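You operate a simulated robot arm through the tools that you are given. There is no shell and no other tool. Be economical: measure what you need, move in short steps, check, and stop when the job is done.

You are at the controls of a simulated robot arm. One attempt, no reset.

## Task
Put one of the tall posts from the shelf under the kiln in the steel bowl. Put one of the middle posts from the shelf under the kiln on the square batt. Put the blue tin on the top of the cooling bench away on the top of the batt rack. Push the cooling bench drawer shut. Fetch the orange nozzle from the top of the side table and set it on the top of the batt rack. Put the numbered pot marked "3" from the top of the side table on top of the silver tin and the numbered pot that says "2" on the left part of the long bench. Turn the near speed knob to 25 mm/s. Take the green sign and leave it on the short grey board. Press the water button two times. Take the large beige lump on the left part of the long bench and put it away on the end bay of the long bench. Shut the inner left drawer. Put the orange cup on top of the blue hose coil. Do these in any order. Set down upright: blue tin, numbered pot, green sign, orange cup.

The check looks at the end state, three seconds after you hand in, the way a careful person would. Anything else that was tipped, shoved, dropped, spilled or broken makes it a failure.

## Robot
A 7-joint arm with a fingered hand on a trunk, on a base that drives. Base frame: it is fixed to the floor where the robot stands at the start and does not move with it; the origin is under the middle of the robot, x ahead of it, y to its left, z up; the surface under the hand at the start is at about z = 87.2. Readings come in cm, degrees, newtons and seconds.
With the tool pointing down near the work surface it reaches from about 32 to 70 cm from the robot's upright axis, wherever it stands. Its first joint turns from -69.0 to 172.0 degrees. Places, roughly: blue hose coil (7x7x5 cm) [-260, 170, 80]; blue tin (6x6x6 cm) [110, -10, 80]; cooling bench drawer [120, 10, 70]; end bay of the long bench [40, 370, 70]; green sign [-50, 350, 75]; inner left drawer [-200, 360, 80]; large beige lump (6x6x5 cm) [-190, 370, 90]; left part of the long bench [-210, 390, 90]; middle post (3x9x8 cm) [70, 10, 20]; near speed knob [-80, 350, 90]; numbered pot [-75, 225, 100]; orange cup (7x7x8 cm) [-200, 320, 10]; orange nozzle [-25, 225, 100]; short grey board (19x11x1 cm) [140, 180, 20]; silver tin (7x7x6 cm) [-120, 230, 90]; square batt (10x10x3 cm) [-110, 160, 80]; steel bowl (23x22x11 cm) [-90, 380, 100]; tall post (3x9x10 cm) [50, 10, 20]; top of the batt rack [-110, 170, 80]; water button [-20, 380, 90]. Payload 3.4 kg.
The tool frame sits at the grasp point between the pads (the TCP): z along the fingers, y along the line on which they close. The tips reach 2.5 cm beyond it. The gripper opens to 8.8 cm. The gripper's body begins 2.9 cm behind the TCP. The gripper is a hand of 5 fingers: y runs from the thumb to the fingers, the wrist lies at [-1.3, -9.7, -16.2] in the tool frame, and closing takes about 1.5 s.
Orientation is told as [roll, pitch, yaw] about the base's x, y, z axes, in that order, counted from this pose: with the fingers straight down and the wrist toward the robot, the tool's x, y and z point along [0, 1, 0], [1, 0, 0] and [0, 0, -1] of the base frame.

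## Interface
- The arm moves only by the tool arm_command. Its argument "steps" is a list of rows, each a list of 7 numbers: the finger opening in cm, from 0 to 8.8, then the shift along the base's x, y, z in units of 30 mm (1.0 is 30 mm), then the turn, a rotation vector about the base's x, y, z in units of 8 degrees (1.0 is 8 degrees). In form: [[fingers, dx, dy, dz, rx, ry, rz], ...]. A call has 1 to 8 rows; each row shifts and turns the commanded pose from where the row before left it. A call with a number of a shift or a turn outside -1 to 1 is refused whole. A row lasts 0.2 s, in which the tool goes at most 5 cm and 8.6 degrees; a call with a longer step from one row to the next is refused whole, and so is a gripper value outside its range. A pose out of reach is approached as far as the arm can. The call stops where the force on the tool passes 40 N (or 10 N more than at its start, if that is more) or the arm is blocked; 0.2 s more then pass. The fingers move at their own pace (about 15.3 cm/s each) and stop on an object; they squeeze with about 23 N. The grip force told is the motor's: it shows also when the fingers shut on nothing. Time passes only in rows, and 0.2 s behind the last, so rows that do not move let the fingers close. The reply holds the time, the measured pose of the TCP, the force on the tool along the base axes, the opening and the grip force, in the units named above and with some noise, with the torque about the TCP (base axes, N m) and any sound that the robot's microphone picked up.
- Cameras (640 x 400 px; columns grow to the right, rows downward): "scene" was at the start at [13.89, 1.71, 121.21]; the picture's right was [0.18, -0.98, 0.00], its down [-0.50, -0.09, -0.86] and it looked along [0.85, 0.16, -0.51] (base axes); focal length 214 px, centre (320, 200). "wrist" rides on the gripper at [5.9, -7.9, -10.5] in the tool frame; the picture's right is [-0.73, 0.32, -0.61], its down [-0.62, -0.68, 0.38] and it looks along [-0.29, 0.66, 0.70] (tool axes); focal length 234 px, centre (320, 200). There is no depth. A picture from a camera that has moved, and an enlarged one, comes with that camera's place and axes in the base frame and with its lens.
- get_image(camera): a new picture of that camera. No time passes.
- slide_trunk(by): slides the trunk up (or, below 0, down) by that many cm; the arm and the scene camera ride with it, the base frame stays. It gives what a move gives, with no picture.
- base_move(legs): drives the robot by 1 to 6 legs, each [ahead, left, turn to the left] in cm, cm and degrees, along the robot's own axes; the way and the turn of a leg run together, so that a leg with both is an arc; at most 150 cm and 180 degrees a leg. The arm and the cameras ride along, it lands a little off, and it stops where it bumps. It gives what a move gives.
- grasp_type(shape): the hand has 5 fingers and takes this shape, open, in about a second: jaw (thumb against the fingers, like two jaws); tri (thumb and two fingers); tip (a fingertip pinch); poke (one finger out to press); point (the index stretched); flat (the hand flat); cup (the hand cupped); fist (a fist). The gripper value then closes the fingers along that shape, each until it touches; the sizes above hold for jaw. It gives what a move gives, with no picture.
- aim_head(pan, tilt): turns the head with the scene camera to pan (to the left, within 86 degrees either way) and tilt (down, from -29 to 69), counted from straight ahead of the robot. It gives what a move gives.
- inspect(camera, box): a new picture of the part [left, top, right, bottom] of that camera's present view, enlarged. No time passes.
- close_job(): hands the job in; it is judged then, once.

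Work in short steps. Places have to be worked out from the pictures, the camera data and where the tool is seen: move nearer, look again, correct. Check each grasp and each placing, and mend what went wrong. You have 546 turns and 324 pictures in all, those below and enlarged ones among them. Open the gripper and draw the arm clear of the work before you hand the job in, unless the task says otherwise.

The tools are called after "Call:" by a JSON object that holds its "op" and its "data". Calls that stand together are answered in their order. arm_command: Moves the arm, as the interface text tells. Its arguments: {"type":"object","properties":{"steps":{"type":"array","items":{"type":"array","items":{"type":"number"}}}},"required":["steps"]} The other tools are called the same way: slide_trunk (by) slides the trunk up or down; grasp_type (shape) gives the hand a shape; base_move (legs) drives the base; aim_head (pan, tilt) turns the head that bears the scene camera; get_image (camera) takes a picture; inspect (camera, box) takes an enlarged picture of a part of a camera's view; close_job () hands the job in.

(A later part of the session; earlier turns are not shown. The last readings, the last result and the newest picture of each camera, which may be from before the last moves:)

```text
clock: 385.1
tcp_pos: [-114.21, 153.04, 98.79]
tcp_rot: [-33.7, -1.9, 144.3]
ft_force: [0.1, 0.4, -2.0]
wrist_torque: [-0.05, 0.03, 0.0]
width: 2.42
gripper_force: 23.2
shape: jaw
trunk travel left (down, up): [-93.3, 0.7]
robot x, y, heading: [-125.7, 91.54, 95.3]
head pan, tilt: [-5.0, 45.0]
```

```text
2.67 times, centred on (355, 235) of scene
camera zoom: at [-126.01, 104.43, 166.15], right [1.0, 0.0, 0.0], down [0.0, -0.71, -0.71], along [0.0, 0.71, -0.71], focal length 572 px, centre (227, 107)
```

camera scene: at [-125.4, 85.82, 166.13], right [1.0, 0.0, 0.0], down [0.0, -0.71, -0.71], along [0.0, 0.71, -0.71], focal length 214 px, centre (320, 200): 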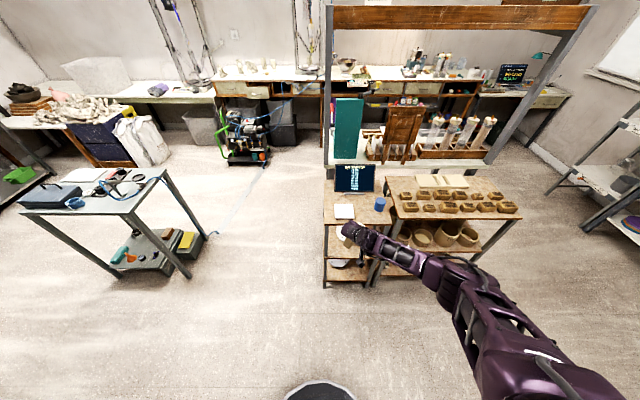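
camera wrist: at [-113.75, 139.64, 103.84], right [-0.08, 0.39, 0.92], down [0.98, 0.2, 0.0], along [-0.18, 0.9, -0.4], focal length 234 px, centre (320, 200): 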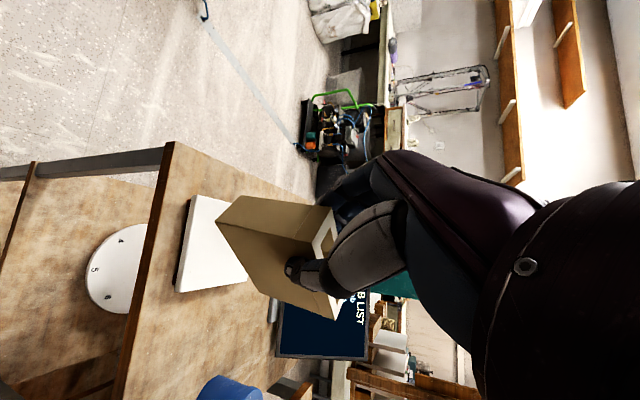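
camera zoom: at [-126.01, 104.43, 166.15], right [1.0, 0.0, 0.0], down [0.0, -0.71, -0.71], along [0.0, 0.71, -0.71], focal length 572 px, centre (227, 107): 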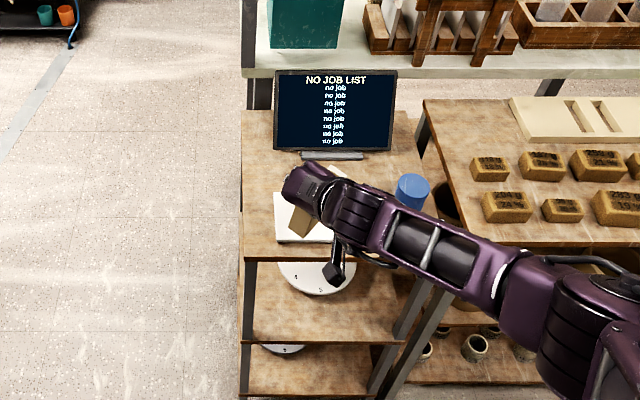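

Move 6 cm forward to the batt centre and lower.

Call:
{"op": "arm_command", "data": {"steps": [[2, 0, 0.7, 0, 0, 0, 0], [2, 0, 0.7, 0, 0, 0, 0], [2, 0, 0.65, 0, 0, 0, 0], [2, 0, 0, 0, 0, 0, 0]]}}

Call:
{"op": "slide_trunk", "data": {"by": -6.5}}

Call:
{"op": "get_image", "data": {"camera": "wrist"}}

Call:
{"op": "inspect", "data": {"camera": "scene", "box": [290, 160, 420, 310]}}

```text
clock: 386.1
tcp_pos: [-113.9, 158.6, 98.31]
tcp_rot: [-33.6, -2.1, 144.1]
ft_force: [0.3, -0.2, -1.8]
wrist_torque: [-0.03, 0.01, -0.01]
width: 2.41
gripper_force: 22.9
shape: jaw
out of reach, approached as far as the arm can: row 3
trunk travel left (down, up): [-93.3, 0.7]
robot x, y, heading: [-125.45, 91.81, 95.2]
head pan, tilt: [-5.0, 45.0]
```

```text
clock: 387.1
tcp_pos: [-114.0, 158.64, 91.76]
tcp_rot: [-33.5, -2.0, 144.0]
ft_force: [-0.3, -0.2, -1.6]
wrist_torque: [-0.06, 0.02, 0.03]
width: 2.41
gripper_force: 22.6
shape: jaw
trunk travel left (down, up): [-86.8, 7.2]
robot x, y, heading: [-125.12, 91.68, 94.8]
head pan, tilt: [-5.0, 45.0]
```

```text
173 pictures are left
camera wrist: at [-113.67, 145.3, 96.81], right [-0.08, 0.39, 0.92], down [0.98, 0.19, 0.0], along [-0.17, 0.9, -0.4], focal length 234 px, centre (320, 200)
```

wrist: 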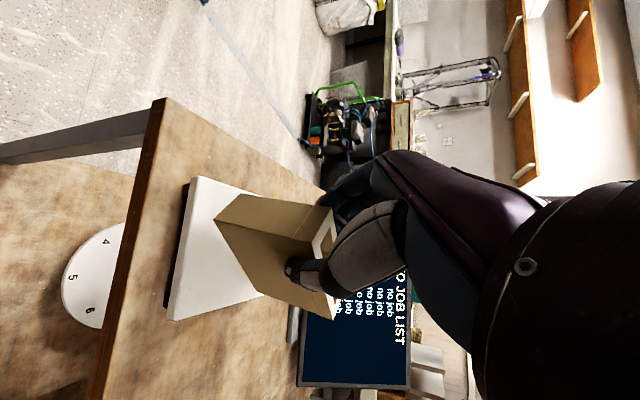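

```text
2.67 times, centred on (355, 235) of scene
camera zoom: at [-126.01, 104.63, 159.63], right [1.0, 0.0, 0.0], down [0.0, -0.71, -0.71], along [0.0, 0.71, -0.71], focal length 572 px, centre (227, 107)
```

zoom: 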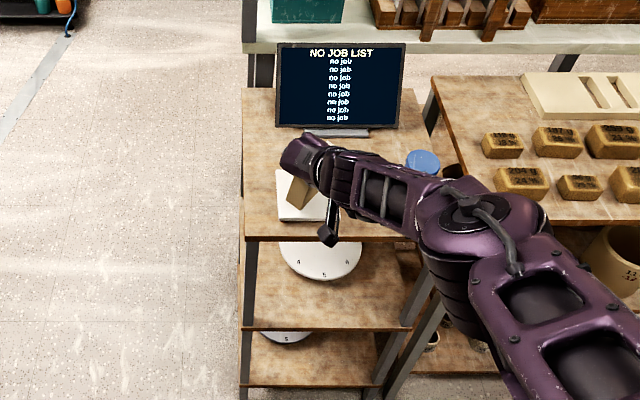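

Footprint is on the batt; nudge 1 cm forward and lower gently to contact.

Call:
{"op": "base_move", "data": {"legs": [[0.9, 0, 0]]}}

Call:
{"op": "slide_trunk", "data": {"by": -1.3}}

Call:
{"op": "slide_trunk", "data": {"by": -0.5}}

Call:
{"op": "slide_trunk", "data": {"by": -0.4}}

```text
clock: 387.9
tcp_pos: [-114.02, 159.3, 91.8]
tcp_rot: [-33.6, -1.9, 144.1]
ft_force: [0.8, -0.8, -1.8]
wrist_torque: [-0.05, 0.02, 0.01]
width: 2.42
gripper_force: 22.7
shape: jaw
trunk travel left (down, up): [-86.8, 7.2]
robot x, y, heading: [-125.4, 92.52, 95.3]
head pan, tilt: [-5.0, 45.0]
```

```text
clock: 388.5
tcp_pos: [-114.09, 159.54, 90.4]
tcp_rot: [-33.5, -2.1, 143.9]
ft_force: [-0.3, 0.0, -0.8]
wrist_torque: [-0.02, 0.03, 0.01]
width: 2.4
gripper_force: 22.7
shape: jaw
trunk travel left (down, up): [-85.5, 8.5]
robot x, y, heading: [-125.65, 92.02, 95.3]
head pan, tilt: [-5.0, 45.0]
```

```text
clock: 389.0
tcp_pos: [-114.1, 159.48, 89.92]
tcp_rot: [-33.7, -2.0, 144.0]
ft_force: [-1.6, -0.6, 2.7]
wrist_torque: [0.04, -0.06, 0.0]
width: 2.39
gripper_force: 22.8
shape: jaw
trunk travel left (down, up): [-85.0, 9.0]
robot x, y, heading: [-125.6, 92.32, 95.3]
head pan, tilt: [-5.0, 45.0]
```

```text
clock: 389.6
tcp_pos: [-114.21, 159.47, 89.85]
tcp_rot: [-33.8, -2.1, 144.0]
ft_force: [-2.5, 1.1, 13.3]
wrist_torque: [0.22, -0.07, 0.01]
width: 2.48
gripper_force: 23.0
shape: jaw
trunk travel left (down, up): [-84.6, 9.4]
robot x, y, heading: [-125.26, 92.33, 95.4]
head pan, tilt: [-5.0, 45.0]
```

Contact. Release and withdraw along the finger axis.

Call:
{"op": "arm_command", "data": {"steps": [[2.8, 0, 0, 0, 0, 0, 0], [3.6, 0, 0, 0, 0, 0, 0], [4.5, 0, 0, 0, 0, 0, 0], [4.5, 0, 0, 0, 0, 0, 0], [4.5, -0.2, -0.27, 0.5, 0, 0, 0], [4.5, -0.25, -0.35, 0.7, 0, 0, 0], [4.5, -0.25, -0.35, 0.7, 0, 0, 0], [4.5, -0.25, -0.35, 0.7, 0, 0, 0]]}}

Call:
{"op": "get_image", "data": {"camera": "wrist"}}

```text
clock: 391.4
tcp_pos: [-116.82, 155.53, 97.26]
tcp_rot: [-33.6, -2.0, 144.1]
ft_force: [-0.7, -0.5, -0.3]
wrist_torque: [0.0, 0.01, 0.02]
width: 4.47
gripper_force: 0.0
shape: jaw
trunk travel left (down, up): [-84.6, 9.4]
robot x, y, heading: [-125.32, 92.56, 95.4]
head pan, tilt: [-5.0, 45.0]
```

```text
171 pictures are left
camera wrist: at [-116.56, 142.22, 102.52], right [-0.08, 0.39, 0.92], down [0.98, 0.19, 0.0], along [-0.17, 0.9, -0.4], focal length 234 px, centre (320, 200)
```

wrist: 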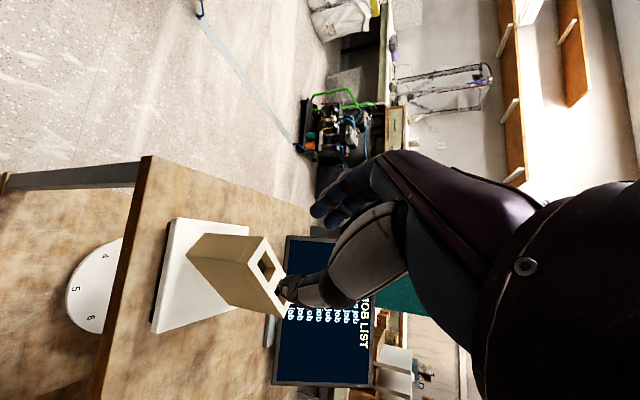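

Post stands on the batt. Next, the side table from its north side; drive round by the east aisle.

Call:
{"op": "base_move", "data": {"legs": [[-12, 0, -5.3], [0, -150, 0], [150, 0, 0], [45, 0, 0], [0, 0, -180], [0, -45, 0]]}}

Call:
{"op": "aim_head", "data": {"pan": -15, "tilt": 40}}

Call:
{"op": "get_image", "data": {"camera": "scene"}}

```text
clock: 418.5
tcp_pos: [-39.75, 210.78, 97.52]
tcp_rot: [-33.7, -1.9, -36.8]
ft_force: [1.1, 3.3, 4.0]
wrist_torque: [-0.1, -0.05, 0.04]
width: 4.4
gripper_force: 0.1
shape: jaw
trunk travel left (down, up): [-84.6, 9.4]
robot x, y, heading: [-29.92, 274.18, -85.6]
head pan, tilt: [-5.0, 45.0]
```

```text
clock: 419.2
tcp_pos: [-39.7, 210.84, 97.46]
tcp_rot: [-33.7, -2.0, -36.7]
ft_force: [0.2, 3.5, 4.7]
wrist_torque: [-0.11, -0.02, 0.03]
width: 4.38
gripper_force: 0.1
shape: jaw
trunk travel left (down, up): [-84.6, 9.4]
robot x, y, heading: [-30.5, 273.99, -85.8]
head pan, tilt: [-15.0, 40.0]
```

```text
170 pictures are left
camera scene: at [-31.35, 260.85, 158.18], right [-0.98, 0.18, 0.0], down [0.12, 0.63, -0.77], along [-0.14, -0.75, -0.64], focal length 214 px, centre (320, 200)
```

scene: 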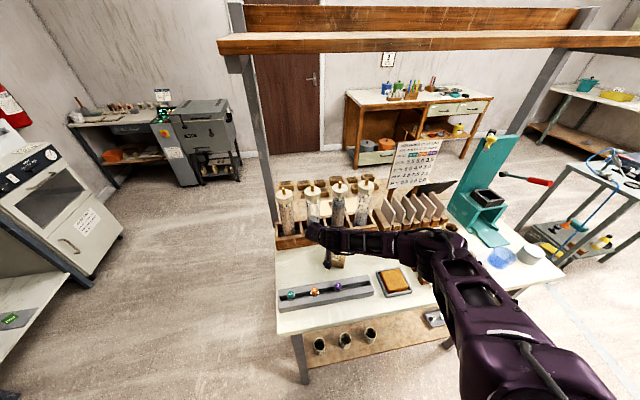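

The hand ended over the table and shows a light contact force — I inspect before moving.

Call:
{"op": "inspect", "data": {"camera": "scene", "box": [260, 160, 420, 310]}}

Call:
{"op": "get_image", "data": {"camera": "wrist"}}

```text
2.67 times, centred on (340, 235) of scene
camera zoom: at [-31.35, 260.85, 158.18], right [-0.98, 0.18, 0.0], down [0.12, 0.63, -0.77], along [-0.14, -0.75, -0.64], focal length 572 px, centre (267, 107)
```

zoom: 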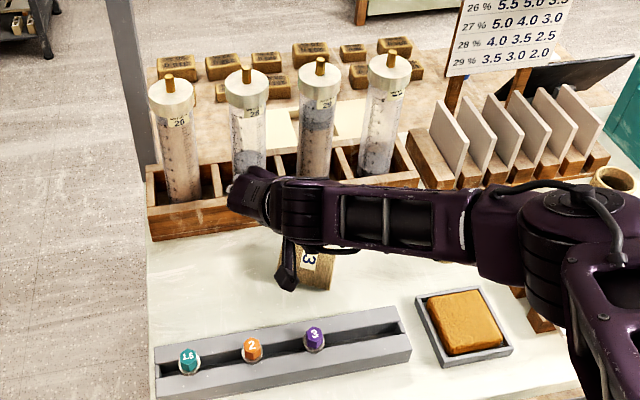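

```text
168 pictures are left
camera wrist: at [-39.76, 224.33, 102.56], right [0.07, -0.39, 0.92], down [-0.98, -0.18, 0.0], along [0.16, -0.9, -0.39], focal length 234 px, centre (320, 200)
```

wrist: 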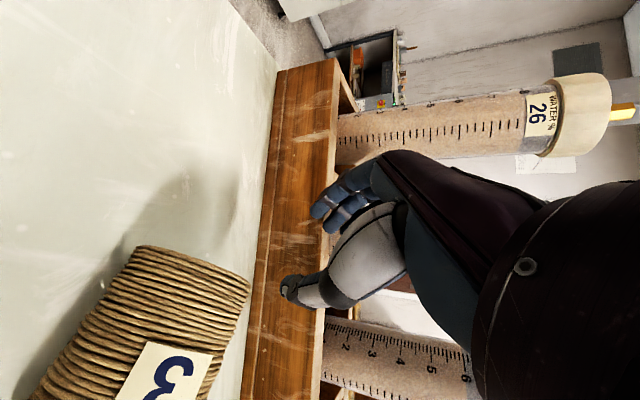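

Pot "3" is right beside the wrist camera. I go straight up first, then retreat backward.

Call:
{"op": "slide_trunk", "data": {"by": 9}}

Call:
{"op": "get_image", "data": {"camera": "wrist"}}

```text
clock: 420.5
tcp_pos: [-39.75, 210.73, 106.3]
tcp_rot: [-33.6, -1.9, -36.8]
ft_force: [0.2, 0.9, -0.7]
wrist_torque: [0.01, -0.02, 0.02]
width: 4.46
gripper_force: 0.1
shape: jaw
trunk travel left (down, up): [-93.6, 0.4]
robot x, y, heading: [-30.15, 273.94, -85.7]
head pan, tilt: [-15.0, 40.0]
```

```text
167 pictures are left
camera wrist: at [-39.79, 224.22, 111.48], right [0.07, -0.39, 0.92], down [-0.98, -0.18, 0.0], along [0.16, -0.9, -0.4], focal length 234 px, centre (320, 200)
```

wrist: 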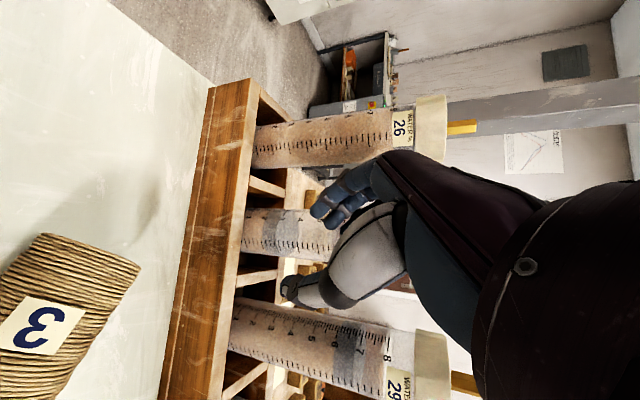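

Pot 3 appears to have been tipped on its side by the hand. It must be moved anyway; I retreat and survey the table carefully.

Call:
{"op": "base_move", "data": {"legs": [[-28, 0, 0]]}}

Call:
{"op": "get_image", "data": {"camera": "scene"}}

Call:
{"op": "inspect", "data": {"camera": "scene", "box": [260, 130, 420, 250]}}

```text
clock: 422.4
tcp_pos: [-41.97, 238.35, 106.35]
tcp_rot: [-33.7, -2.0, -36.8]
ft_force: [0.3, -0.2, -0.7]
wrist_torque: [-0.01, 0.01, 0.03]
width: 4.45
gripper_force: 0.1
shape: jaw
trunk travel left (down, up): [-93.6, 0.4]
robot x, y, heading: [-32.46, 301.16, -85.6]
head pan, tilt: [-15.0, 40.0]
```

```text
166 pictures are left
camera scene: at [-33.54, 288.22, 167.14], right [-0.98, 0.18, 0.0], down [0.12, 0.63, -0.77], along [-0.14, -0.75, -0.64], focal length 214 px, centre (320, 200)
```

scene: 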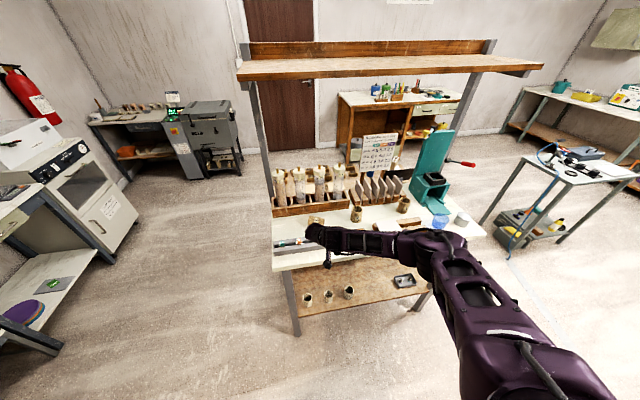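

```text
3.33 times, centred on (340, 190) of scene
camera zoom: at [-33.54, 288.22, 167.14], right [-0.98, 0.18, 0.0], down [0.12, 0.63, -0.77], along [-0.14, -0.75, -0.64], focal length 715 px, centre (253, 233)
```

zoom: 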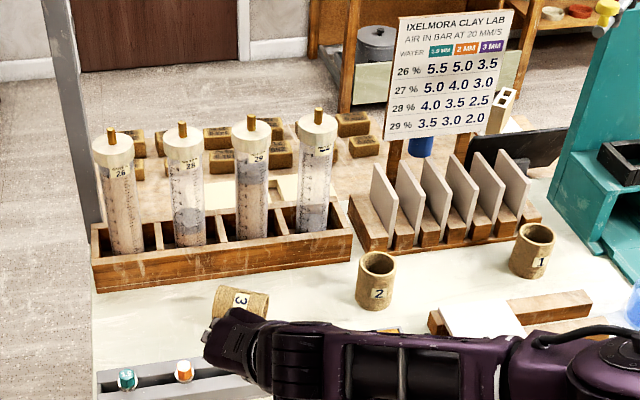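

Pots 1 and 2 still stand; only pot 3 lies on its side near (−45,216). I restore a fingers-down hand and then look closely at pot 3.

Call:
{"op": "arm_command", "data": {"steps": [[8.8, 0, 0.5, 0, 0.8, -0.6, 0], [8.8, 0, 0.5, 0, 0.8, -0.6, 0], [8.8, 0, 0.5, 0, 0.8, -0.6, 0], [8.8, 0, 0.5, 0, 0.8, -0.6, 0], [8.8, 0, 0, 0, 0, 0, -1], [8.8, 0, 0, 0, 0, 0, -1], [8.8, 0, 0, 0, 0, 0, -1], [8.8, 0, 0, 0, 0, 0, -1]]}}

Call:
{"op": "arm_command", "data": {"steps": [[8.8, 0.5, 0, 0.3, 0, 0, -1], [8.8, 0.5, 0, 0.3, 0, 0, -1], [8.8, 1, 0, 0.3, 0, 0, 0], [8.8, 1, 0, 0.3, 0, 0, 0], [8.8, 1, 0, 0.3, 0, 0, 0]]}}

Call:
{"op": "inspect", "data": {"camera": "scene", "box": [270, 170, 430, 270]}}

Call:
{"op": "get_image", "data": {"camera": "wrist"}}

```text
clock: 424.2
tcp_pos: [-41.42, 243.52, 106.42]
tcp_rot: [-6.4, -3.4, -70.3]
ft_force: [-0.3, -0.4, 0.1]
wrist_torque: [0.01, 0.01, 0.0]
width: 8.8
gripper_force: 0.0
shape: jaw
out of reach, approached as far as the arm can: row 4
trunk travel left (down, up): [-93.6, 0.4]
robot x, y, heading: [-32.05, 301.5, -85.8]
head pan, tilt: [-15.0, 40.0]
```

```text
clock: 425.4
tcp_pos: [-29.29, 243.37, 110.93]
tcp_rot: [-6.6, -3.3, -86.2]
ft_force: [-0.1, -0.6, 0.4]
wrist_torque: [0.01, 0.03, -0.01]
width: 8.78
gripper_force: 0.0
shape: jaw
trunk travel left (down, up): [-93.6, 0.4]
robot x, y, heading: [-32.37, 302.07, -85.6]
head pan, tilt: [-15.0, 40.0]
```

```text
4.00 times, centred on (350, 220) of scene
camera zoom: at [-33.33, 288.38, 167.16], right [-0.98, 0.18, 0.0], down [0.12, 0.63, -0.77], along [-0.14, -0.75, -0.64], focal length 858 px, centre (200, 120)
```

zoom: 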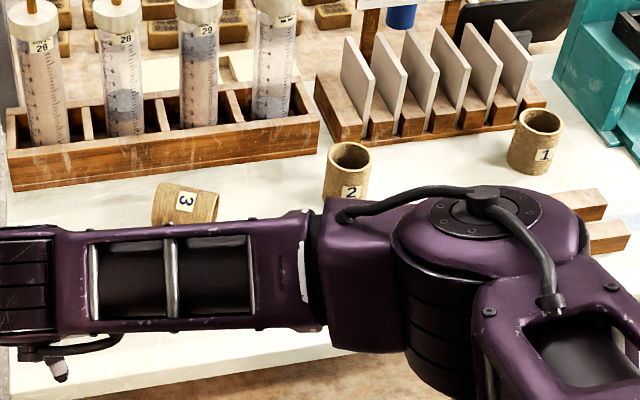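

```text
163 pictures are left
camera wrist: at [-22.74, 252.33, 120.17], right [-0.63, -0.33, 0.7], down [-0.71, 0.62, -0.35], along [-0.32, -0.72, -0.62], focal length 234 px, centre (320, 200)
```

wrist: 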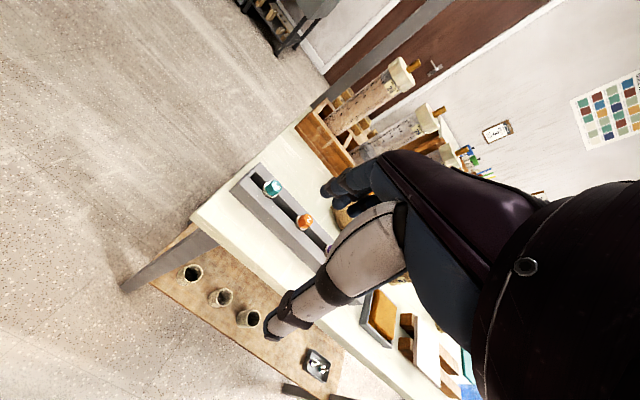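

Call:
{"op": "inspect", "data": {"camera": "scene", "box": [300, 205, 340, 232]}}

```text
14.81 times, centred on (320, 218) of scene
camera zoom: at [-33.33, 288.38, 167.16], right [-0.98, 0.18, 0.0], down [0.12, 0.63, -0.77], along [-0.14, -0.75, -0.64], focal length 3177 px, centre (320, -74)
```

zoom: 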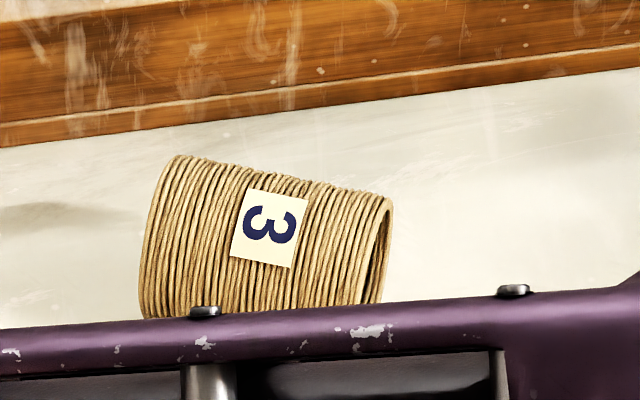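

Pot 3 lies with its opening toward −x. If I grasp it with the fingers pointing +x and then rotate the hand 90° about y to fingers-down, it will be upright. I test that wrist motion in free air.

Call:
{"op": "base_move", "data": {"legs": [[-5, 0, 0]]}}

Call:
{"op": "arm_command", "data": {"steps": [[8.8, 0, 0, 0, 0, -1, 0], [8.8, 0, 0, 0, 0, -1, 0], [8.8, 0, 0, 0, 0, -1, 0], [8.8, 0, 0, 0, 0, -1, 0], [8.8, 0, 0, 0, 0, -1, 0], [8.8, 0, 0, 0, 0, -1, 0], [8.8, 0, 0, 0, 0, -1, 0], [8.8, 0, 0, 0, 0, -1, 0]]}}

Call:
{"op": "get_image", "data": {"camera": "scene"}}

```text
clock: 426.4
tcp_pos: [-29.79, 247.7, 110.69]
tcp_rot: [-6.4, -3.1, -86.3]
ft_force: [1.2, -1.0, -0.1]
wrist_torque: [0.02, 0.04, 0.03]
width: 8.79
gripper_force: 0.0
shape: jaw
trunk travel left (down, up): [-93.6, 0.4]
robot x, y, heading: [-32.47, 306.46, -85.6]
head pan, tilt: [-15.0, 40.0]
```

```text
clock: 428.1
tcp_pos: [-29.9, 248.25, 111.15]
tcp_rot: [57.9, -5.0, -91.4]
ft_force: [0.7, 0.3, -0.3]
wrist_torque: [0.01, -0.02, -0.03]
width: 8.79
gripper_force: 0.0
shape: jaw
trunk travel left (down, up): [-93.6, 0.4]
robot x, y, heading: [-32.81, 306.4, -85.6]
head pan, tilt: [-15.0, 40.0]
```

```text
161 pictures are left
camera scene: at [-33.95, 293.24, 167.16], right [-0.98, 0.18, 0.0], down [0.12, 0.63, -0.77], along [-0.14, -0.75, -0.64], focal length 214 px, centre (320, 200)
```

scene: 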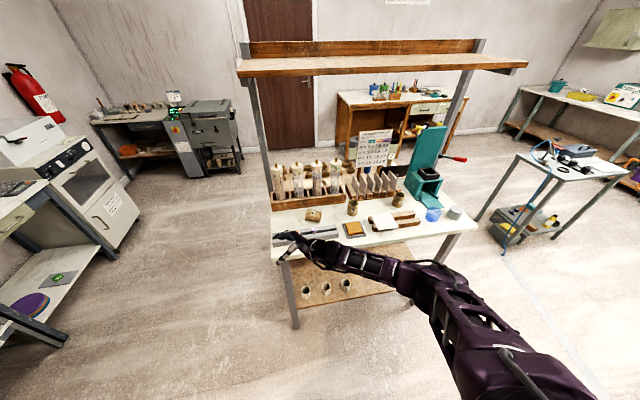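

That motion works well (58° reached). Continue to ~85°.

Call:
{"op": "arm_command", "data": {"steps": [[8.8, 0, 0, 0, 0, -1, 0], [8.8, 0, 0, 0, 0, -1, 0], [8.8, 0, 0, 0, 0, -1, 0]]}}

Call:
{"op": "get_image", "data": {"camera": "wrist"}}

Call:
{"op": "inspect", "data": {"camera": "scene", "box": [250, 180, 490, 310]}}

```text
clock: 428.9
tcp_pos: [-29.74, 248.26, 110.98]
tcp_rot: [81.8, -3.9, -93.3]
ft_force: [0.0, -0.2, 0.3]
wrist_torque: [-0.01, -0.01, -0.02]
width: 8.8
gripper_force: 0.1
shape: jaw
trunk travel left (down, up): [-93.6, 0.4]
robot x, y, heading: [-32.76, 306.72, -85.5]
head pan, tilt: [-15.0, 40.0]
```

```text
160 pictures are left
camera wrist: at [-38.72, 257.16, 117.67], right [-0.72, -0.32, -0.61], down [0.33, 0.62, -0.72], along [0.61, -0.72, -0.34], focal length 234 px, centre (320, 200)
```

wrist: 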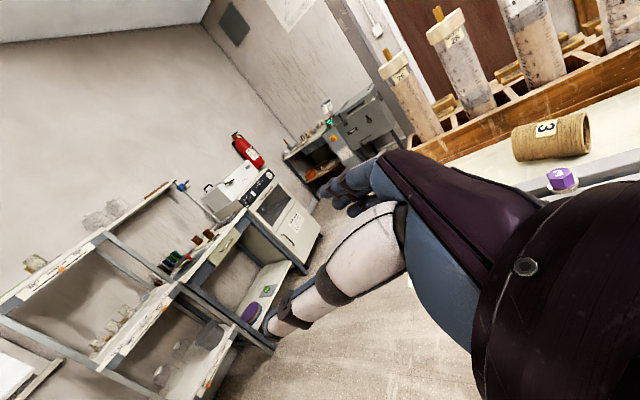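

```text
2.67 times, centred on (370, 245) of scene
camera zoom: at [-33.86, 293.2, 167.16], right [-0.98, 0.18, 0.0], down [0.12, 0.63, -0.77], along [-0.14, -0.75, -0.64], focal length 572 px, centre (187, 80)
```

zoom: 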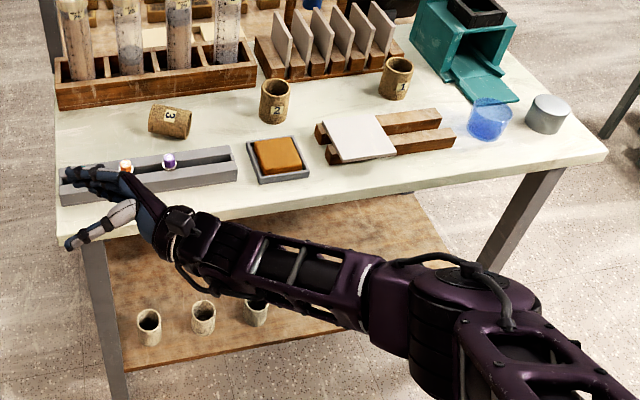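

The wrist can do it. Pot 2 stands close to where the hand must go, so I move pot 2 first. Restore fingers-down and reposition.

Call:
{"op": "arm_command", "data": {"steps": [[7.5, 0, 0, 0, 0, 1, 0], [7.5, 0, 0, 0, 0, 1, 0], [7.5, 0, 0, 0, 0, 1, 0], [7.5, 0, 0, 0, 0, 1, 0], [7.5, 0, 0, 0, 0, 1, 0], [7.5, 0, 0, 0, 0, 1, 0], [7.5, 0, 0, 0, 0, 1, 0], [7.5, 0, 0, 0, 0, 1, 0]]}}

Call:
{"op": "arm_command", "data": {"steps": [[7.5, 0, 0, 0, 0, 1, 0], [7.5, 0, 0, 0, 0, 1, 0], [7.5, 0, 0, 0, 0, 0.25, 0]]}}

Call:
{"op": "base_move", "data": {"legs": [[0, -38, -4.5], [14, 0, 0]]}}

Call:
{"op": "aim_head", "data": {"pan": 0, "tilt": 45}}

Call:
{"op": "get_image", "data": {"camera": "scene"}}

Call:
{"op": "get_image", "data": {"camera": "wrist"}}

```text
clock: 430.8
tcp_pos: [-29.7, 248.11, 111.06]
tcp_rot: [17.5, -4.6, -87.8]
ft_force: [0.1, 0.3, -0.5]
wrist_torque: [-0.04, 0.0, 0.0]
width: 7.52
gripper_force: 0.1
shape: jaw
trunk travel left (down, up): [-93.6, 0.4]
robot x, y, heading: [-33.06, 306.32, -85.6]
head pan, tilt: [-15.0, 40.0]
```

```text
clock: 431.6
tcp_pos: [-29.88, 248.22, 110.91]
tcp_rot: [-0.5, -3.8, -86.6]
ft_force: [0.4, 0.0, 0.5]
wrist_torque: [0.02, -0.02, 0.0]
width: 7.51
gripper_force: 0.1
shape: jaw
trunk travel left (down, up): [-93.6, 0.4]
robot x, y, heading: [-32.92, 306.41, -85.8]
head pan, tilt: [-15.0, 40.0]
```

```text
clock: 434.9
tcp_pos: [-73.0, 232.86, 111.2]
tcp_rot: [-0.4, -3.8, -91.0]
ft_force: [0.8, -0.4, -0.8]
wrist_torque: [0.04, 0.02, -0.02]
width: 7.5
gripper_force: 0.0
shape: jaw
trunk travel left (down, up): [-93.6, 0.4]
robot x, y, heading: [-71.05, 290.83, -90.1]
head pan, tilt: [-15.0, 40.0]
```

```text
clock: 435.7
tcp_pos: [-73.07, 232.62, 110.98]
tcp_rot: [-0.4, -3.7, -91.0]
ft_force: [0.1, -0.1, -0.3]
wrist_torque: [0.0, 0.0, 0.0]
width: 7.53
gripper_force: 0.0
shape: jaw
trunk travel left (down, up): [-93.6, 0.4]
robot x, y, heading: [-71.32, 290.69, -90.3]
head pan, tilt: [0.0, 45.0]
```

```text
158 pictures are left
camera scene: at [-71.27, 277.86, 166.43], right [-1.0, 0.0, 0.0], down [0.0, 0.71, -0.71], along [0.0, -0.71, -0.71], focal length 214 px, centre (320, 200)
```

scene: 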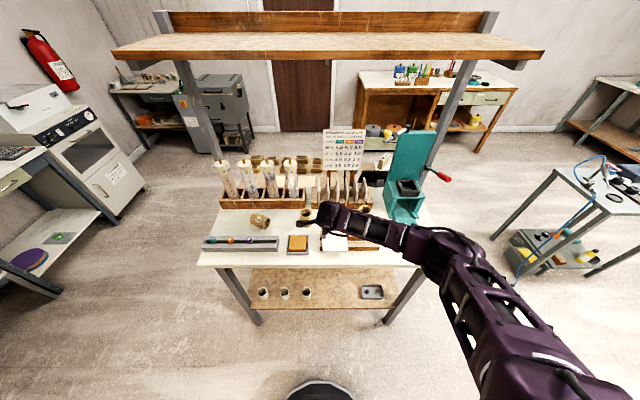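

```text
157 pictures are left
camera wrist: at [-66.74, 241.12, 120.79], right [-0.73, -0.27, 0.63], down [-0.61, 0.67, -0.42], along [-0.31, -0.69, -0.65], focal length 234 px, centre (320, 200)
```

wrist: 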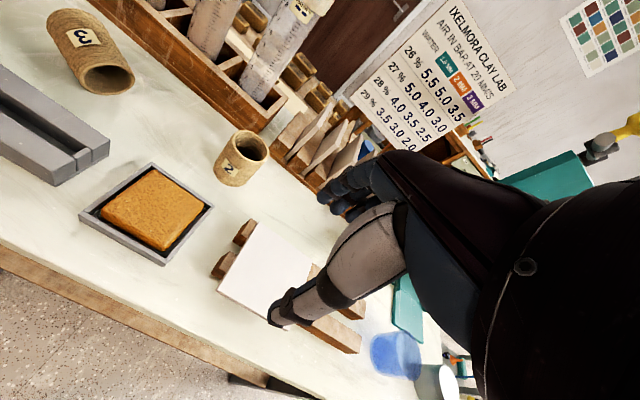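

Pot 2 at about (−65.2,215.8). Position above it.

Call:
{"op": "base_move", "data": {"legs": [[10, 0, 0]]}}

Call:
{"op": "arm_command", "data": {"steps": [[7.5, 0.9, -0.6, 0, 0, 0, 0], [7.5, 0.9, -0.7, 0, 0, 0, 0], [7.5, 0.8, -0.8, -0.6, 0, 0, 0], [7.5, 0, 0, -0.6, 0, 0, 0]]}}

Call:
{"op": "get_image", "data": {"camera": "wrist"}}

```text
clock: 436.8
tcp_pos: [-72.89, 222.64, 111.15]
tcp_rot: [-0.4, -3.7, -91.0]
ft_force: [0.7, 0.8, -0.5]
wrist_torque: [0.03, 0.04, 0.02]
width: 7.54
gripper_force: 0.0
shape: jaw
trunk travel left (down, up): [-93.6, 0.4]
robot x, y, heading: [-70.93, 281.03, -89.8]
head pan, tilt: [0.0, 45.0]
```

```text
clock: 437.8
tcp_pos: [-65.03, 216.09, 107.54]
tcp_rot: [-0.4, -3.7, -91.0]
ft_force: [-0.3, 0.3, 0.3]
wrist_torque: [0.01, 0.0, 0.01]
width: 7.51
gripper_force: 0.0
shape: jaw
trunk travel left (down, up): [-93.6, 0.4]
robot x, y, heading: [-71.52, 280.97, -90.0]
head pan, tilt: [0.0, 45.0]
```

```text
156 pictures are left
camera wrist: at [-58.85, 224.68, 117.34], right [-0.73, -0.27, 0.63], down [-0.61, 0.67, -0.42], along [-0.31, -0.7, -0.65], focal length 234 px, centre (320, 200)
```

wrist: 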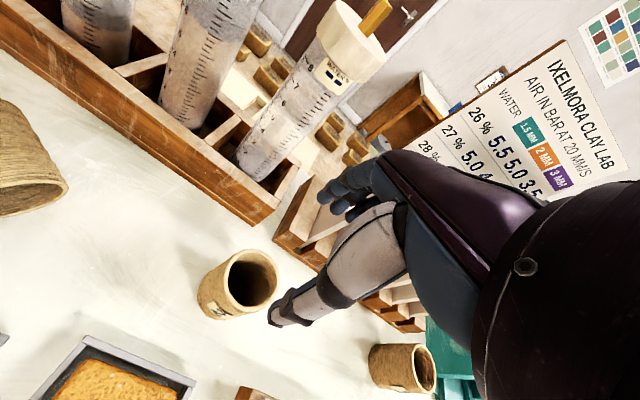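

Call:
{"op": "slide_trunk", "data": {"by": -9}}

Call:
{"op": "get_image", "data": {"camera": "wrist"}}

```text
clock: 439.1
tcp_pos: [-64.97, 216.09, 98.37]
tcp_rot: [-0.4, -3.7, -91.1]
ft_force: [-0.7, -0.4, 0.1]
wrist_torque: [0.02, 0.01, 0.01]
width: 7.52
gripper_force: 0.0
shape: jaw
trunk travel left (down, up): [-84.6, 9.4]
robot x, y, heading: [-70.83, 280.95, -89.8]
head pan, tilt: [0.0, 45.0]
```

```text
155 pictures are left
camera wrist: at [-58.87, 224.62, 108.28], right [-0.73, -0.27, 0.63], down [-0.61, 0.67, -0.42], along [-0.31, -0.7, -0.65], focal length 234 px, centre (320, 200)
```

wrist: 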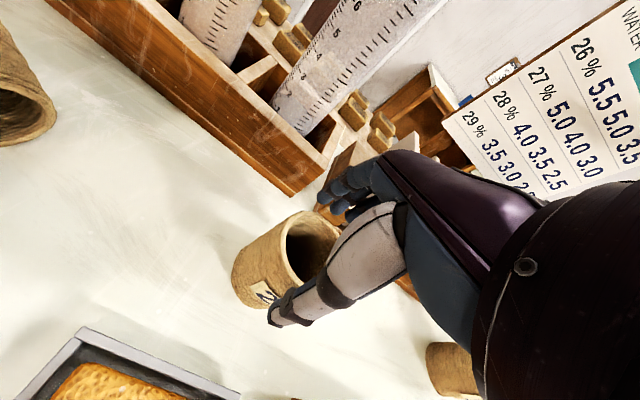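

Call:
{"op": "slide_trunk", "data": {"by": -3.5}}

Call:
{"op": "arm_command", "data": {"steps": [[3, 0, 0, 0, 0, 0, 0], [3, 0, 0, 0, 0, 0, 0], [3, 0, 0, 0, 0, 0, 0], [3, 0, 0, 0, 0, 0, 0]]}}

Call:
{"op": "get_image", "data": {"camera": "wrist"}}

```text
clock: 439.9
tcp_pos: [-65.11, 216.16, 95.03]
tcp_rot: [-0.4, -3.8, -91.0]
ft_force: [0.0, 0.2, 0.3]
wrist_torque: [-0.01, 0.0, 0.0]
width: 7.51
gripper_force: 0.1
shape: jaw
trunk travel left (down, up): [-81.1, 12.9]
robot x, y, heading: [-71.23, 280.75, -90.2]
head pan, tilt: [0.0, 45.0]
```

```text
clock: 440.9
tcp_pos: [-65.09, 216.1, 94.97]
tcp_rot: [-0.4, -3.7, -91.0]
ft_force: [-0.9, 0.2, -0.4]
wrist_torque: [0.02, 0.02, -0.02]
width: 4.73
gripper_force: 23.0
shape: jaw
trunk travel left (down, up): [-81.1, 12.9]
robot x, y, heading: [-71.05, 280.84, -90.0]
head pan, tilt: [0.0, 45.0]
```

```text
154 pictures are left
camera wrist: at [-58.87, 224.61, 104.77], right [-0.73, -0.27, 0.63], down [-0.61, 0.67, -0.42], along [-0.31, -0.7, -0.65], focal length 234 px, centre (320, 200)
```

wrist: 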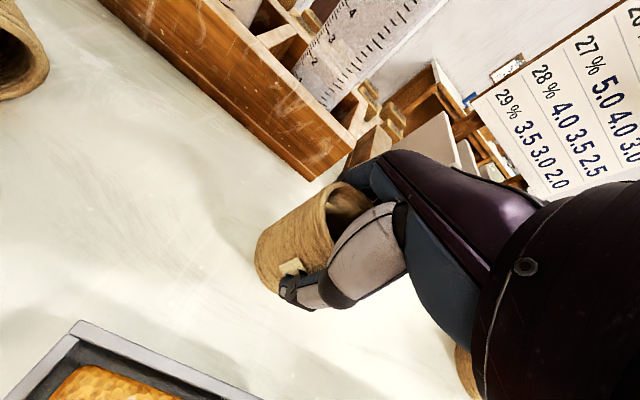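

Gripped. Lift, back away, turn around toward the long bench's left part and look.

Call:
{"op": "slide_trunk", "data": {"by": 12.5}}

Call:
{"op": "base_move", "data": {"legs": [[-6, 0, 0], [0, -55, 0]]}}

Call:
{"op": "aim_head", "data": {"pan": -80, "tilt": 30}}

Call:
{"op": "get_image", "data": {"camera": "scene"}}

```text
clock: 442.4
tcp_pos: [-65.08, 216.14, 107.46]
tcp_rot: [-0.4, -3.7, -91.1]
ft_force: [0.6, -0.7, -1.2]
wrist_torque: [0.0, 0.02, -0.02]
width: 4.74
gripper_force: 22.3
shape: jaw
trunk travel left (down, up): [-93.6, 0.4]
robot x, y, heading: [-71.27, 281.1, -89.8]
head pan, tilt: [0.0, 45.0]
```

```text
clock: 446.1
tcp_pos: [-119.05, 221.91, 107.5]
tcp_rot: [-0.5, -3.7, -90.2]
ft_force: [-0.8, 1.0, -0.5]
wrist_torque: [0.01, -0.02, 0.0]
width: 4.74
gripper_force: 23.2
shape: jaw
trunk travel left (down, up): [-93.6, 0.4]
robot x, y, heading: [-126.15, 286.6, -89.1]
head pan, tilt: [0.0, 45.0]
```

```text
clock: 447.7
tcp_pos: [-119.07, 221.97, 107.45]
tcp_rot: [-0.4, -3.6, -90.2]
ft_force: [-0.3, -0.1, -1.3]
wrist_torque: [-0.01, 0.01, 0.02]
width: 4.72
gripper_force: 23.3
shape: jaw
trunk travel left (down, up): [-93.6, 0.4]
robot x, y, heading: [-126.03, 286.52, -89.2]
head pan, tilt: [-80.0, 30.0]
```

```text
153 pictures are left
camera scene: at [-135.05, 280.0, 168.69], right [-0.19, 0.98, 0.0], down [0.49, 0.09, -0.87], along [-0.85, -0.16, -0.5], focal length 214 px, centre (320, 200)
```

scene: 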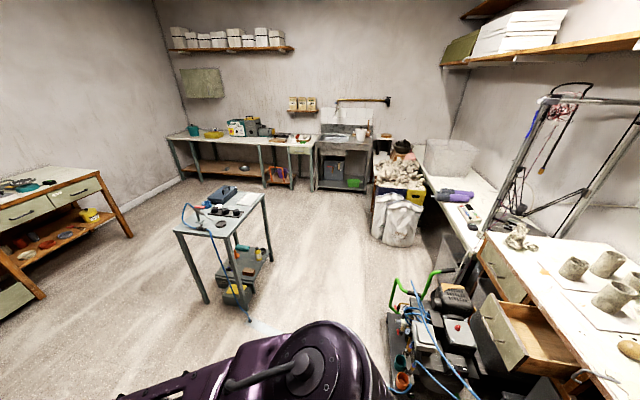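

Trolley and open drawer are visible. I back off the side table and turn west/north to face the bench's left part.

Call:
{"op": "base_move", "data": {"legs": [[-10, 0, 0], [0, 0, -165]]}}

Call:
{"op": "aim_head", "data": {"pan": 15, "tilt": 40}}

Call:
{"op": "get_image", "data": {"camera": "scene"}}

```text
clock: 455.5
tcp_pos: [-151.66, 356.71, 107.53]
tcp_rot: [-0.4, -3.7, 106.4]
ft_force: [-0.1, -0.8, -0.9]
wrist_torque: [0.02, 0.01, -0.03]
width: 4.66
gripper_force: 23.3
shape: jaw
trunk travel left (down, up): [-93.6, 0.4]
robot x, y, heading: [-126.19, 296.66, 107.2]
head pan, tilt: [-80.0, 30.0]
```

```text
clock: 457.2
tcp_pos: [-151.79, 356.59, 107.4]
tcp_rot: [-0.5, -3.7, 106.4]
ft_force: [0.5, 0.4, -0.5]
wrist_torque: [0.05, 0.04, 0.02]
width: 4.67
gripper_force: 23.1
shape: jaw
trunk travel left (down, up): [-93.6, 0.4]
robot x, y, heading: [-126.36, 296.51, 107.2]
head pan, tilt: [15.0, 40.0]
```

```text
152 pictures are left
camera scene: at [-132.4, 308.72, 167.16], right [0.85, 0.53, 0.0], down [0.34, -0.54, -0.77], along [-0.41, 0.65, -0.64], focal length 214 px, centre (320, 200)
```

scene: 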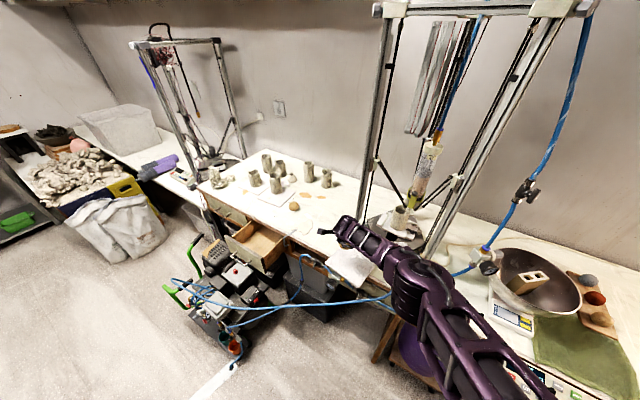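

Call:
{"op": "inspect", "data": {"camera": "scene", "box": [190, 140, 370, 280]}}

```text
2.86 times, centred on (280, 210) of scene
camera zoom: at [-132.4, 308.72, 167.16], right [0.85, 0.53, 0.0], down [0.34, -0.54, -0.77], along [-0.41, 0.65, -0.64], focal length 613 px, centre (434, 171)
```

zoom: 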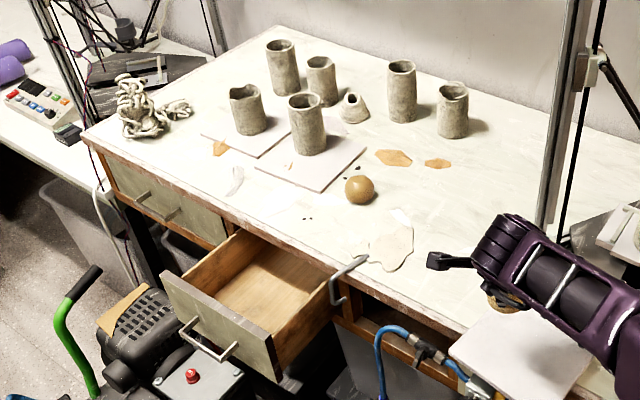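

I'll set pot 2 on a clear patch near (−171,373). Turn a little more and advance.

Call:
{"op": "base_move", "data": {"legs": [[0, 0, 11], [23.5, -2.8, 0]]}}

Call:
{"op": "get_image", "data": {"camera": "scene"}}

Call:
{"op": "get_image", "data": {"camera": "wrist"}}

```text
clock: 459.8
tcp_pos: [-171.7, 372.55, 107.56]
tcp_rot: [-0.4, -3.8, 117.6]
ft_force: [0.2, 0.7, -0.6]
wrist_torque: [-0.01, 0.04, 0.0]
width: 4.68
gripper_force: 22.8
shape: jaw
trunk travel left (down, up): [-93.6, 0.4]
robot x, y, heading: [-135.19, 319.09, 118.7]
head pan, tilt: [15.0, 40.0]
```

```text
150 pictures are left
camera scene: at [-143.42, 329.27, 167.17], right [0.72, 0.69, 0.0], down [0.44, -0.47, -0.77], along [-0.53, 0.56, -0.64], focal length 214 px, centre (320, 200)
```

scene: 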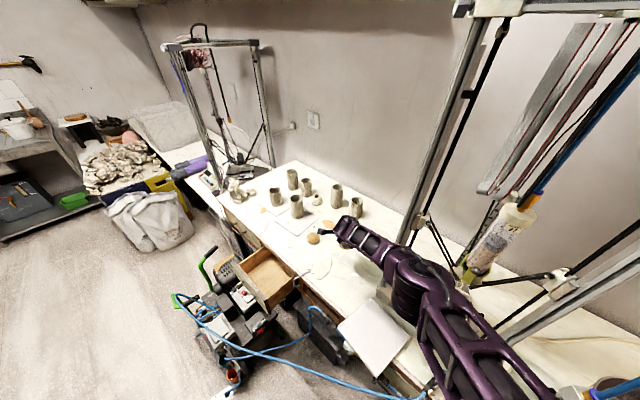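

```text
149 pictures are left
camera wrist: at [-172.98, 362.31, 117.32], right [0.51, 0.58, 0.63], down [0.86, -0.29, -0.42], along [-0.06, 0.76, -0.65], focal length 234 px, centre (320, 200)
```

wrist: 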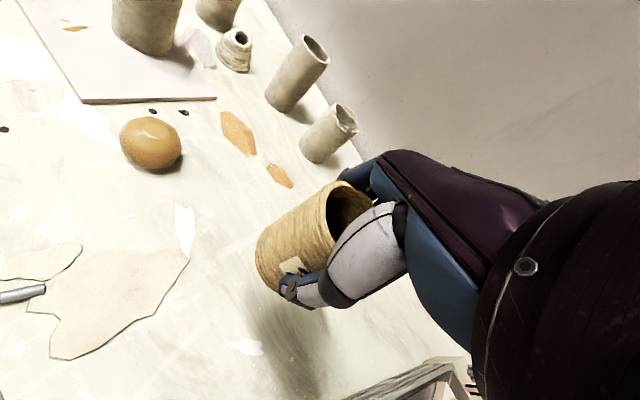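

Spot below is clear. Lower with trunk.

Call:
{"op": "slide_trunk", "data": {"by": -9.5}}

Call:
{"op": "arm_command", "data": {"steps": [[3, 0.2, 0, -0.2, 0, 0, 0], [3, 0.1, 0, -0.2, 0, 0, 0], [3, 0, 0, -0.15, 0, 0, 0]]}}

Call:
{"op": "inspect", "data": {"camera": "wrist", "box": [180, 140, 420, 320]}}

```text
clock: 461.0
tcp_pos: [-171.7, 372.73, 97.99]
tcp_rot: [-0.3, -3.7, 117.6]
ft_force: [0.0, 0.2, -0.5]
wrist_torque: [0.01, 0.01, 0.0]
width: 4.64
gripper_force: 22.7
shape: jaw
trunk travel left (down, up): [-84.1, 9.9]
robot x, y, heading: [-135.17, 318.6, 118.5]
head pan, tilt: [15.0, 40.0]
```

```text
clock: 461.8
tcp_pos: [-170.92, 372.7, 96.35]
tcp_rot: [-0.4, -3.6, 117.6]
ft_force: [0.2, 0.9, -0.4]
wrist_torque: [0.01, 0.01, -0.02]
width: 4.66
gripper_force: 22.9
shape: jaw
trunk travel left (down, up): [-84.1, 9.9]
robot x, y, heading: [-135.25, 318.76, 118.5]
head pan, tilt: [15.0, 40.0]
```

```text
2.22 times, centred on (300, 230) of wrist
camera zoom: at [-172.15, 362.38, 106.15], right [0.51, 0.58, 0.63], down [0.86, -0.29, -0.42], along [-0.06, 0.76, -0.65], focal length 520 px, centre (364, 133)
```

zoom: 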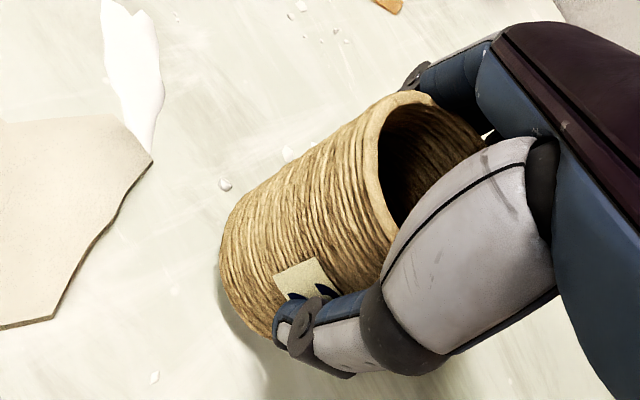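

Shadow close to the base; a few more small steps to contact.

Call:
{"op": "arm_command", "data": {"steps": [[3, 0, 0, -0.12, 0, 0, 0], [3, 0, 0, -0.12, 0, 0, 0], [3, 0, 0, -0.12, 0, 0, 0]]}}

Call:
{"op": "arm_command", "data": {"steps": [[3, 0, 0, -0.12, 0, 0, 0], [3, 0, 0, -0.12, 0, 0, 0]]}}

```text
clock: 462.6
tcp_pos: [-170.93, 372.72, 95.18]
tcp_rot: [-0.5, -3.7, 117.5]
ft_force: [0.1, 0.0, -1.2]
wrist_torque: [0.0, 0.02, 0.02]
width: 4.68
gripper_force: 23.0
shape: jaw
trunk travel left (down, up): [-84.1, 9.9]
robot x, y, heading: [-135.56, 318.93, 118.6]
head pan, tilt: [15.0, 40.0]
```

```text
clock: 463.2
tcp_pos: [-170.88, 372.59, 94.96]
tcp_rot: [-0.4, -4.0, 117.6]
ft_force: [-0.1, 2.5, 17.6]
wrist_torque: [0.0, -0.04, 0.02]
width: 4.7
gripper_force: 23.2
shape: jaw
trunk travel left (down, up): [-84.1, 9.9]
robot x, y, heading: [-135.19, 318.95, 118.8]
head pan, tilt: [15.0, 40.0]
```

Call:
{"op": "arm_command", "data": {"steps": [[3, 0, 0, 0.08, 0, 0, 0], [5.5, 0, 0, 0, 0, 0, 0], [7, 0, 0, 0, 0, 0, 0], [7, 0, 0, 0, 0, 0, 0], [7, 0, 0, 0.5, 0, 0, 0], [7, 0, 0, 1, 0, 0, 0]]}}

Call:
{"op": "slide_trunk", "data": {"by": 9.5}}

Call:
{"op": "get_image", "data": {"camera": "wrist"}}

```text
clock: 464.6
tcp_pos: [-170.75, 372.67, 99.2]
tcp_rot: [-0.4, -3.6, 117.7]
ft_force: [0.4, -0.3, -0.5]
wrist_torque: [0.01, -0.01, -0.04]
width: 7.0
gripper_force: 0.0
shape: jaw
trunk travel left (down, up): [-84.1, 9.9]
robot x, y, heading: [-135.1, 318.67, 118.5]
head pan, tilt: [15.0, 40.0]
```

```text
clock: 465.9
tcp_pos: [-170.75, 372.67, 108.58]
tcp_rot: [-0.4, -3.7, 117.6]
ft_force: [-1.1, 0.0, 0.8]
wrist_torque: [0.0, 0.0, 0.0]
width: 6.97
gripper_force: 0.0
shape: jaw
trunk travel left (down, up): [-93.6, 0.4]
robot x, y, heading: [-135.3, 318.68, 118.7]
head pan, tilt: [15.0, 40.0]
```

```text
147 pictures are left
camera wrist: at [-172.11, 362.39, 118.44], right [0.51, 0.58, 0.63], down [0.86, -0.29, -0.42], along [-0.06, 0.76, -0.65], focal length 234 px, centre (320, 200)
```

wrist: 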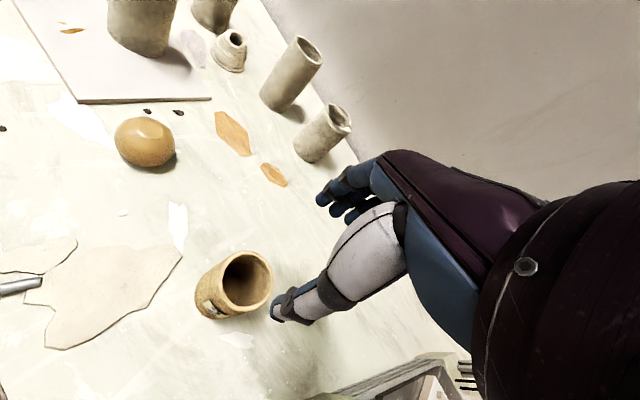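

Pot 2 stands upright on the bench. Next the beige lump at (−189,373): shift the base left 13 and reach.

Call:
{"op": "base_move", "data": {"legs": [[3.5, 13, 0]]}}

Call:
{"op": "arm_command", "data": {"steps": [[8.8, -0.5, 0.4, 0, 0, 0, 0], [8.8, -0.5, 0.4, 0, 0, 0, 0], [8.8, -0.5, 0.3, 0, 0, 0, 0]]}}

Call:
{"op": "get_image", "data": {"camera": "wrist"}}

Call:
{"op": "get_image", "data": {"camera": "scene"}}

```text
clock: 467.2
tcp_pos: [-183.9, 369.53, 108.71]
tcp_rot: [-0.3, -3.8, 117.7]
ft_force: [-0.4, -1.2, -0.6]
wrist_torque: [-0.02, 0.0, -0.02]
width: 6.96
gripper_force: 0.2
shape: jaw
trunk travel left (down, up): [-93.6, 0.4]
robot x, y, heading: [-148.48, 315.34, 118.6]
head pan, tilt: [15.0, 40.0]
```

```text
clock: 468.0
tcp_pos: [-185.6, 370.69, 108.75]
tcp_rot: [-0.3, -3.7, 117.8]
ft_force: [0.2, 0.2, -0.2]
wrist_torque: [-0.02, 0.01, -0.02]
width: 8.78
gripper_force: 0.0
shape: jaw
out of reach, approached as far as the arm can: row 2, 3
trunk travel left (down, up): [-93.6, 0.4]
robot x, y, heading: [-148.58, 315.38, 118.5]
head pan, tilt: [15.0, 40.0]
```

```text
146 pictures are left
camera wrist: at [-186.78, 360.38, 118.37], right [0.51, 0.59, 0.63], down [0.86, -0.29, -0.42], along [-0.06, 0.76, -0.65], focal length 234 px, centre (320, 200)
```

wrist: 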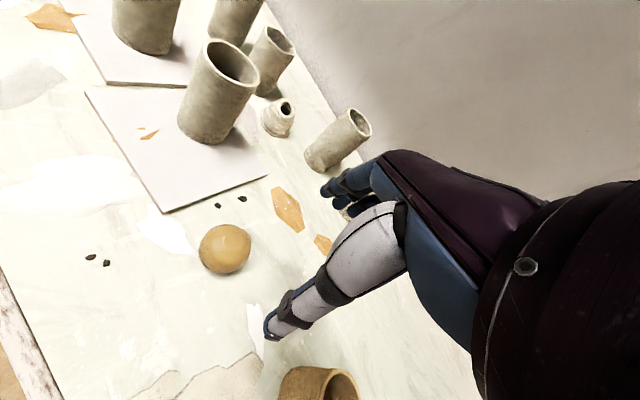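

```text
145 pictures are left
camera scene: at [-156.6, 326.22, 167.16], right [0.72, 0.69, 0.0], down [0.44, -0.47, -0.77], along [-0.53, 0.55, -0.64], focal length 214 px, centre (320, 200)
```

scene: 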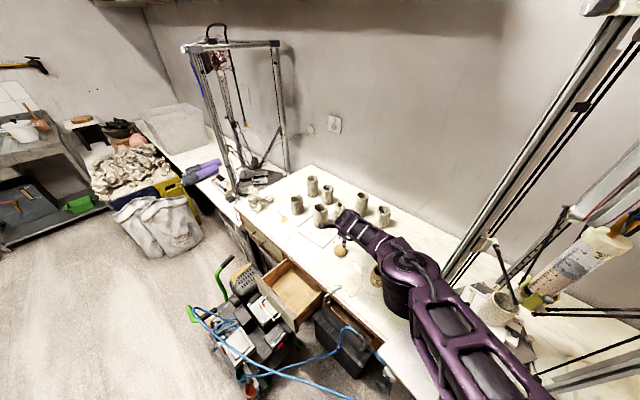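

Call:
{"op": "base_move", "data": {"legs": [[3.2, 2.4, 0]]}}

Call:
{"op": "slide_trunk", "data": {"by": -8}}

Call:
{"op": "get_image", "data": {"camera": "wrist"}}

```text
clock: 468.9
tcp_pos: [-188.81, 372.1, 108.8]
tcp_rot: [-0.4, -3.9, 117.6]
ft_force: [0.6, 0.8, -0.7]
wrist_torque: [0.03, 0.06, -0.03]
width: 8.79
gripper_force: 0.0
shape: jaw
trunk travel left (down, up): [-93.6, 0.4]
robot x, y, heading: [-152.13, 317.38, 118.6]
head pan, tilt: [15.0, 40.0]
```

```text
clock: 470.1
tcp_pos: [-189.11, 372.29, 100.64]
tcp_rot: [-0.4, -3.8, 117.8]
ft_force: [-0.2, 0.2, -0.4]
wrist_torque: [0.03, -0.02, -0.04]
width: 8.8
gripper_force: 0.1
shape: jaw
trunk travel left (down, up): [-85.6, 8.4]
robot x, y, heading: [-151.81, 317.09, 118.5]
head pan, tilt: [15.0, 40.0]
```

```text
144 pictures are left
camera wrist: at [-190.37, 362.0, 110.41], right [0.51, 0.58, 0.63], down [0.86, -0.29, -0.42], along [-0.06, 0.76, -0.65], focal length 234 px, centre (320, 200)
```

wrist: 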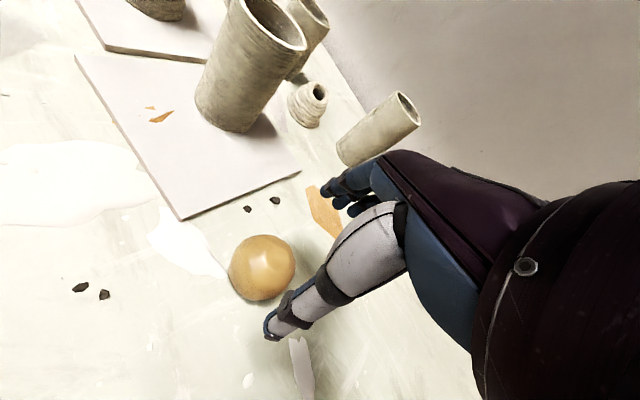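

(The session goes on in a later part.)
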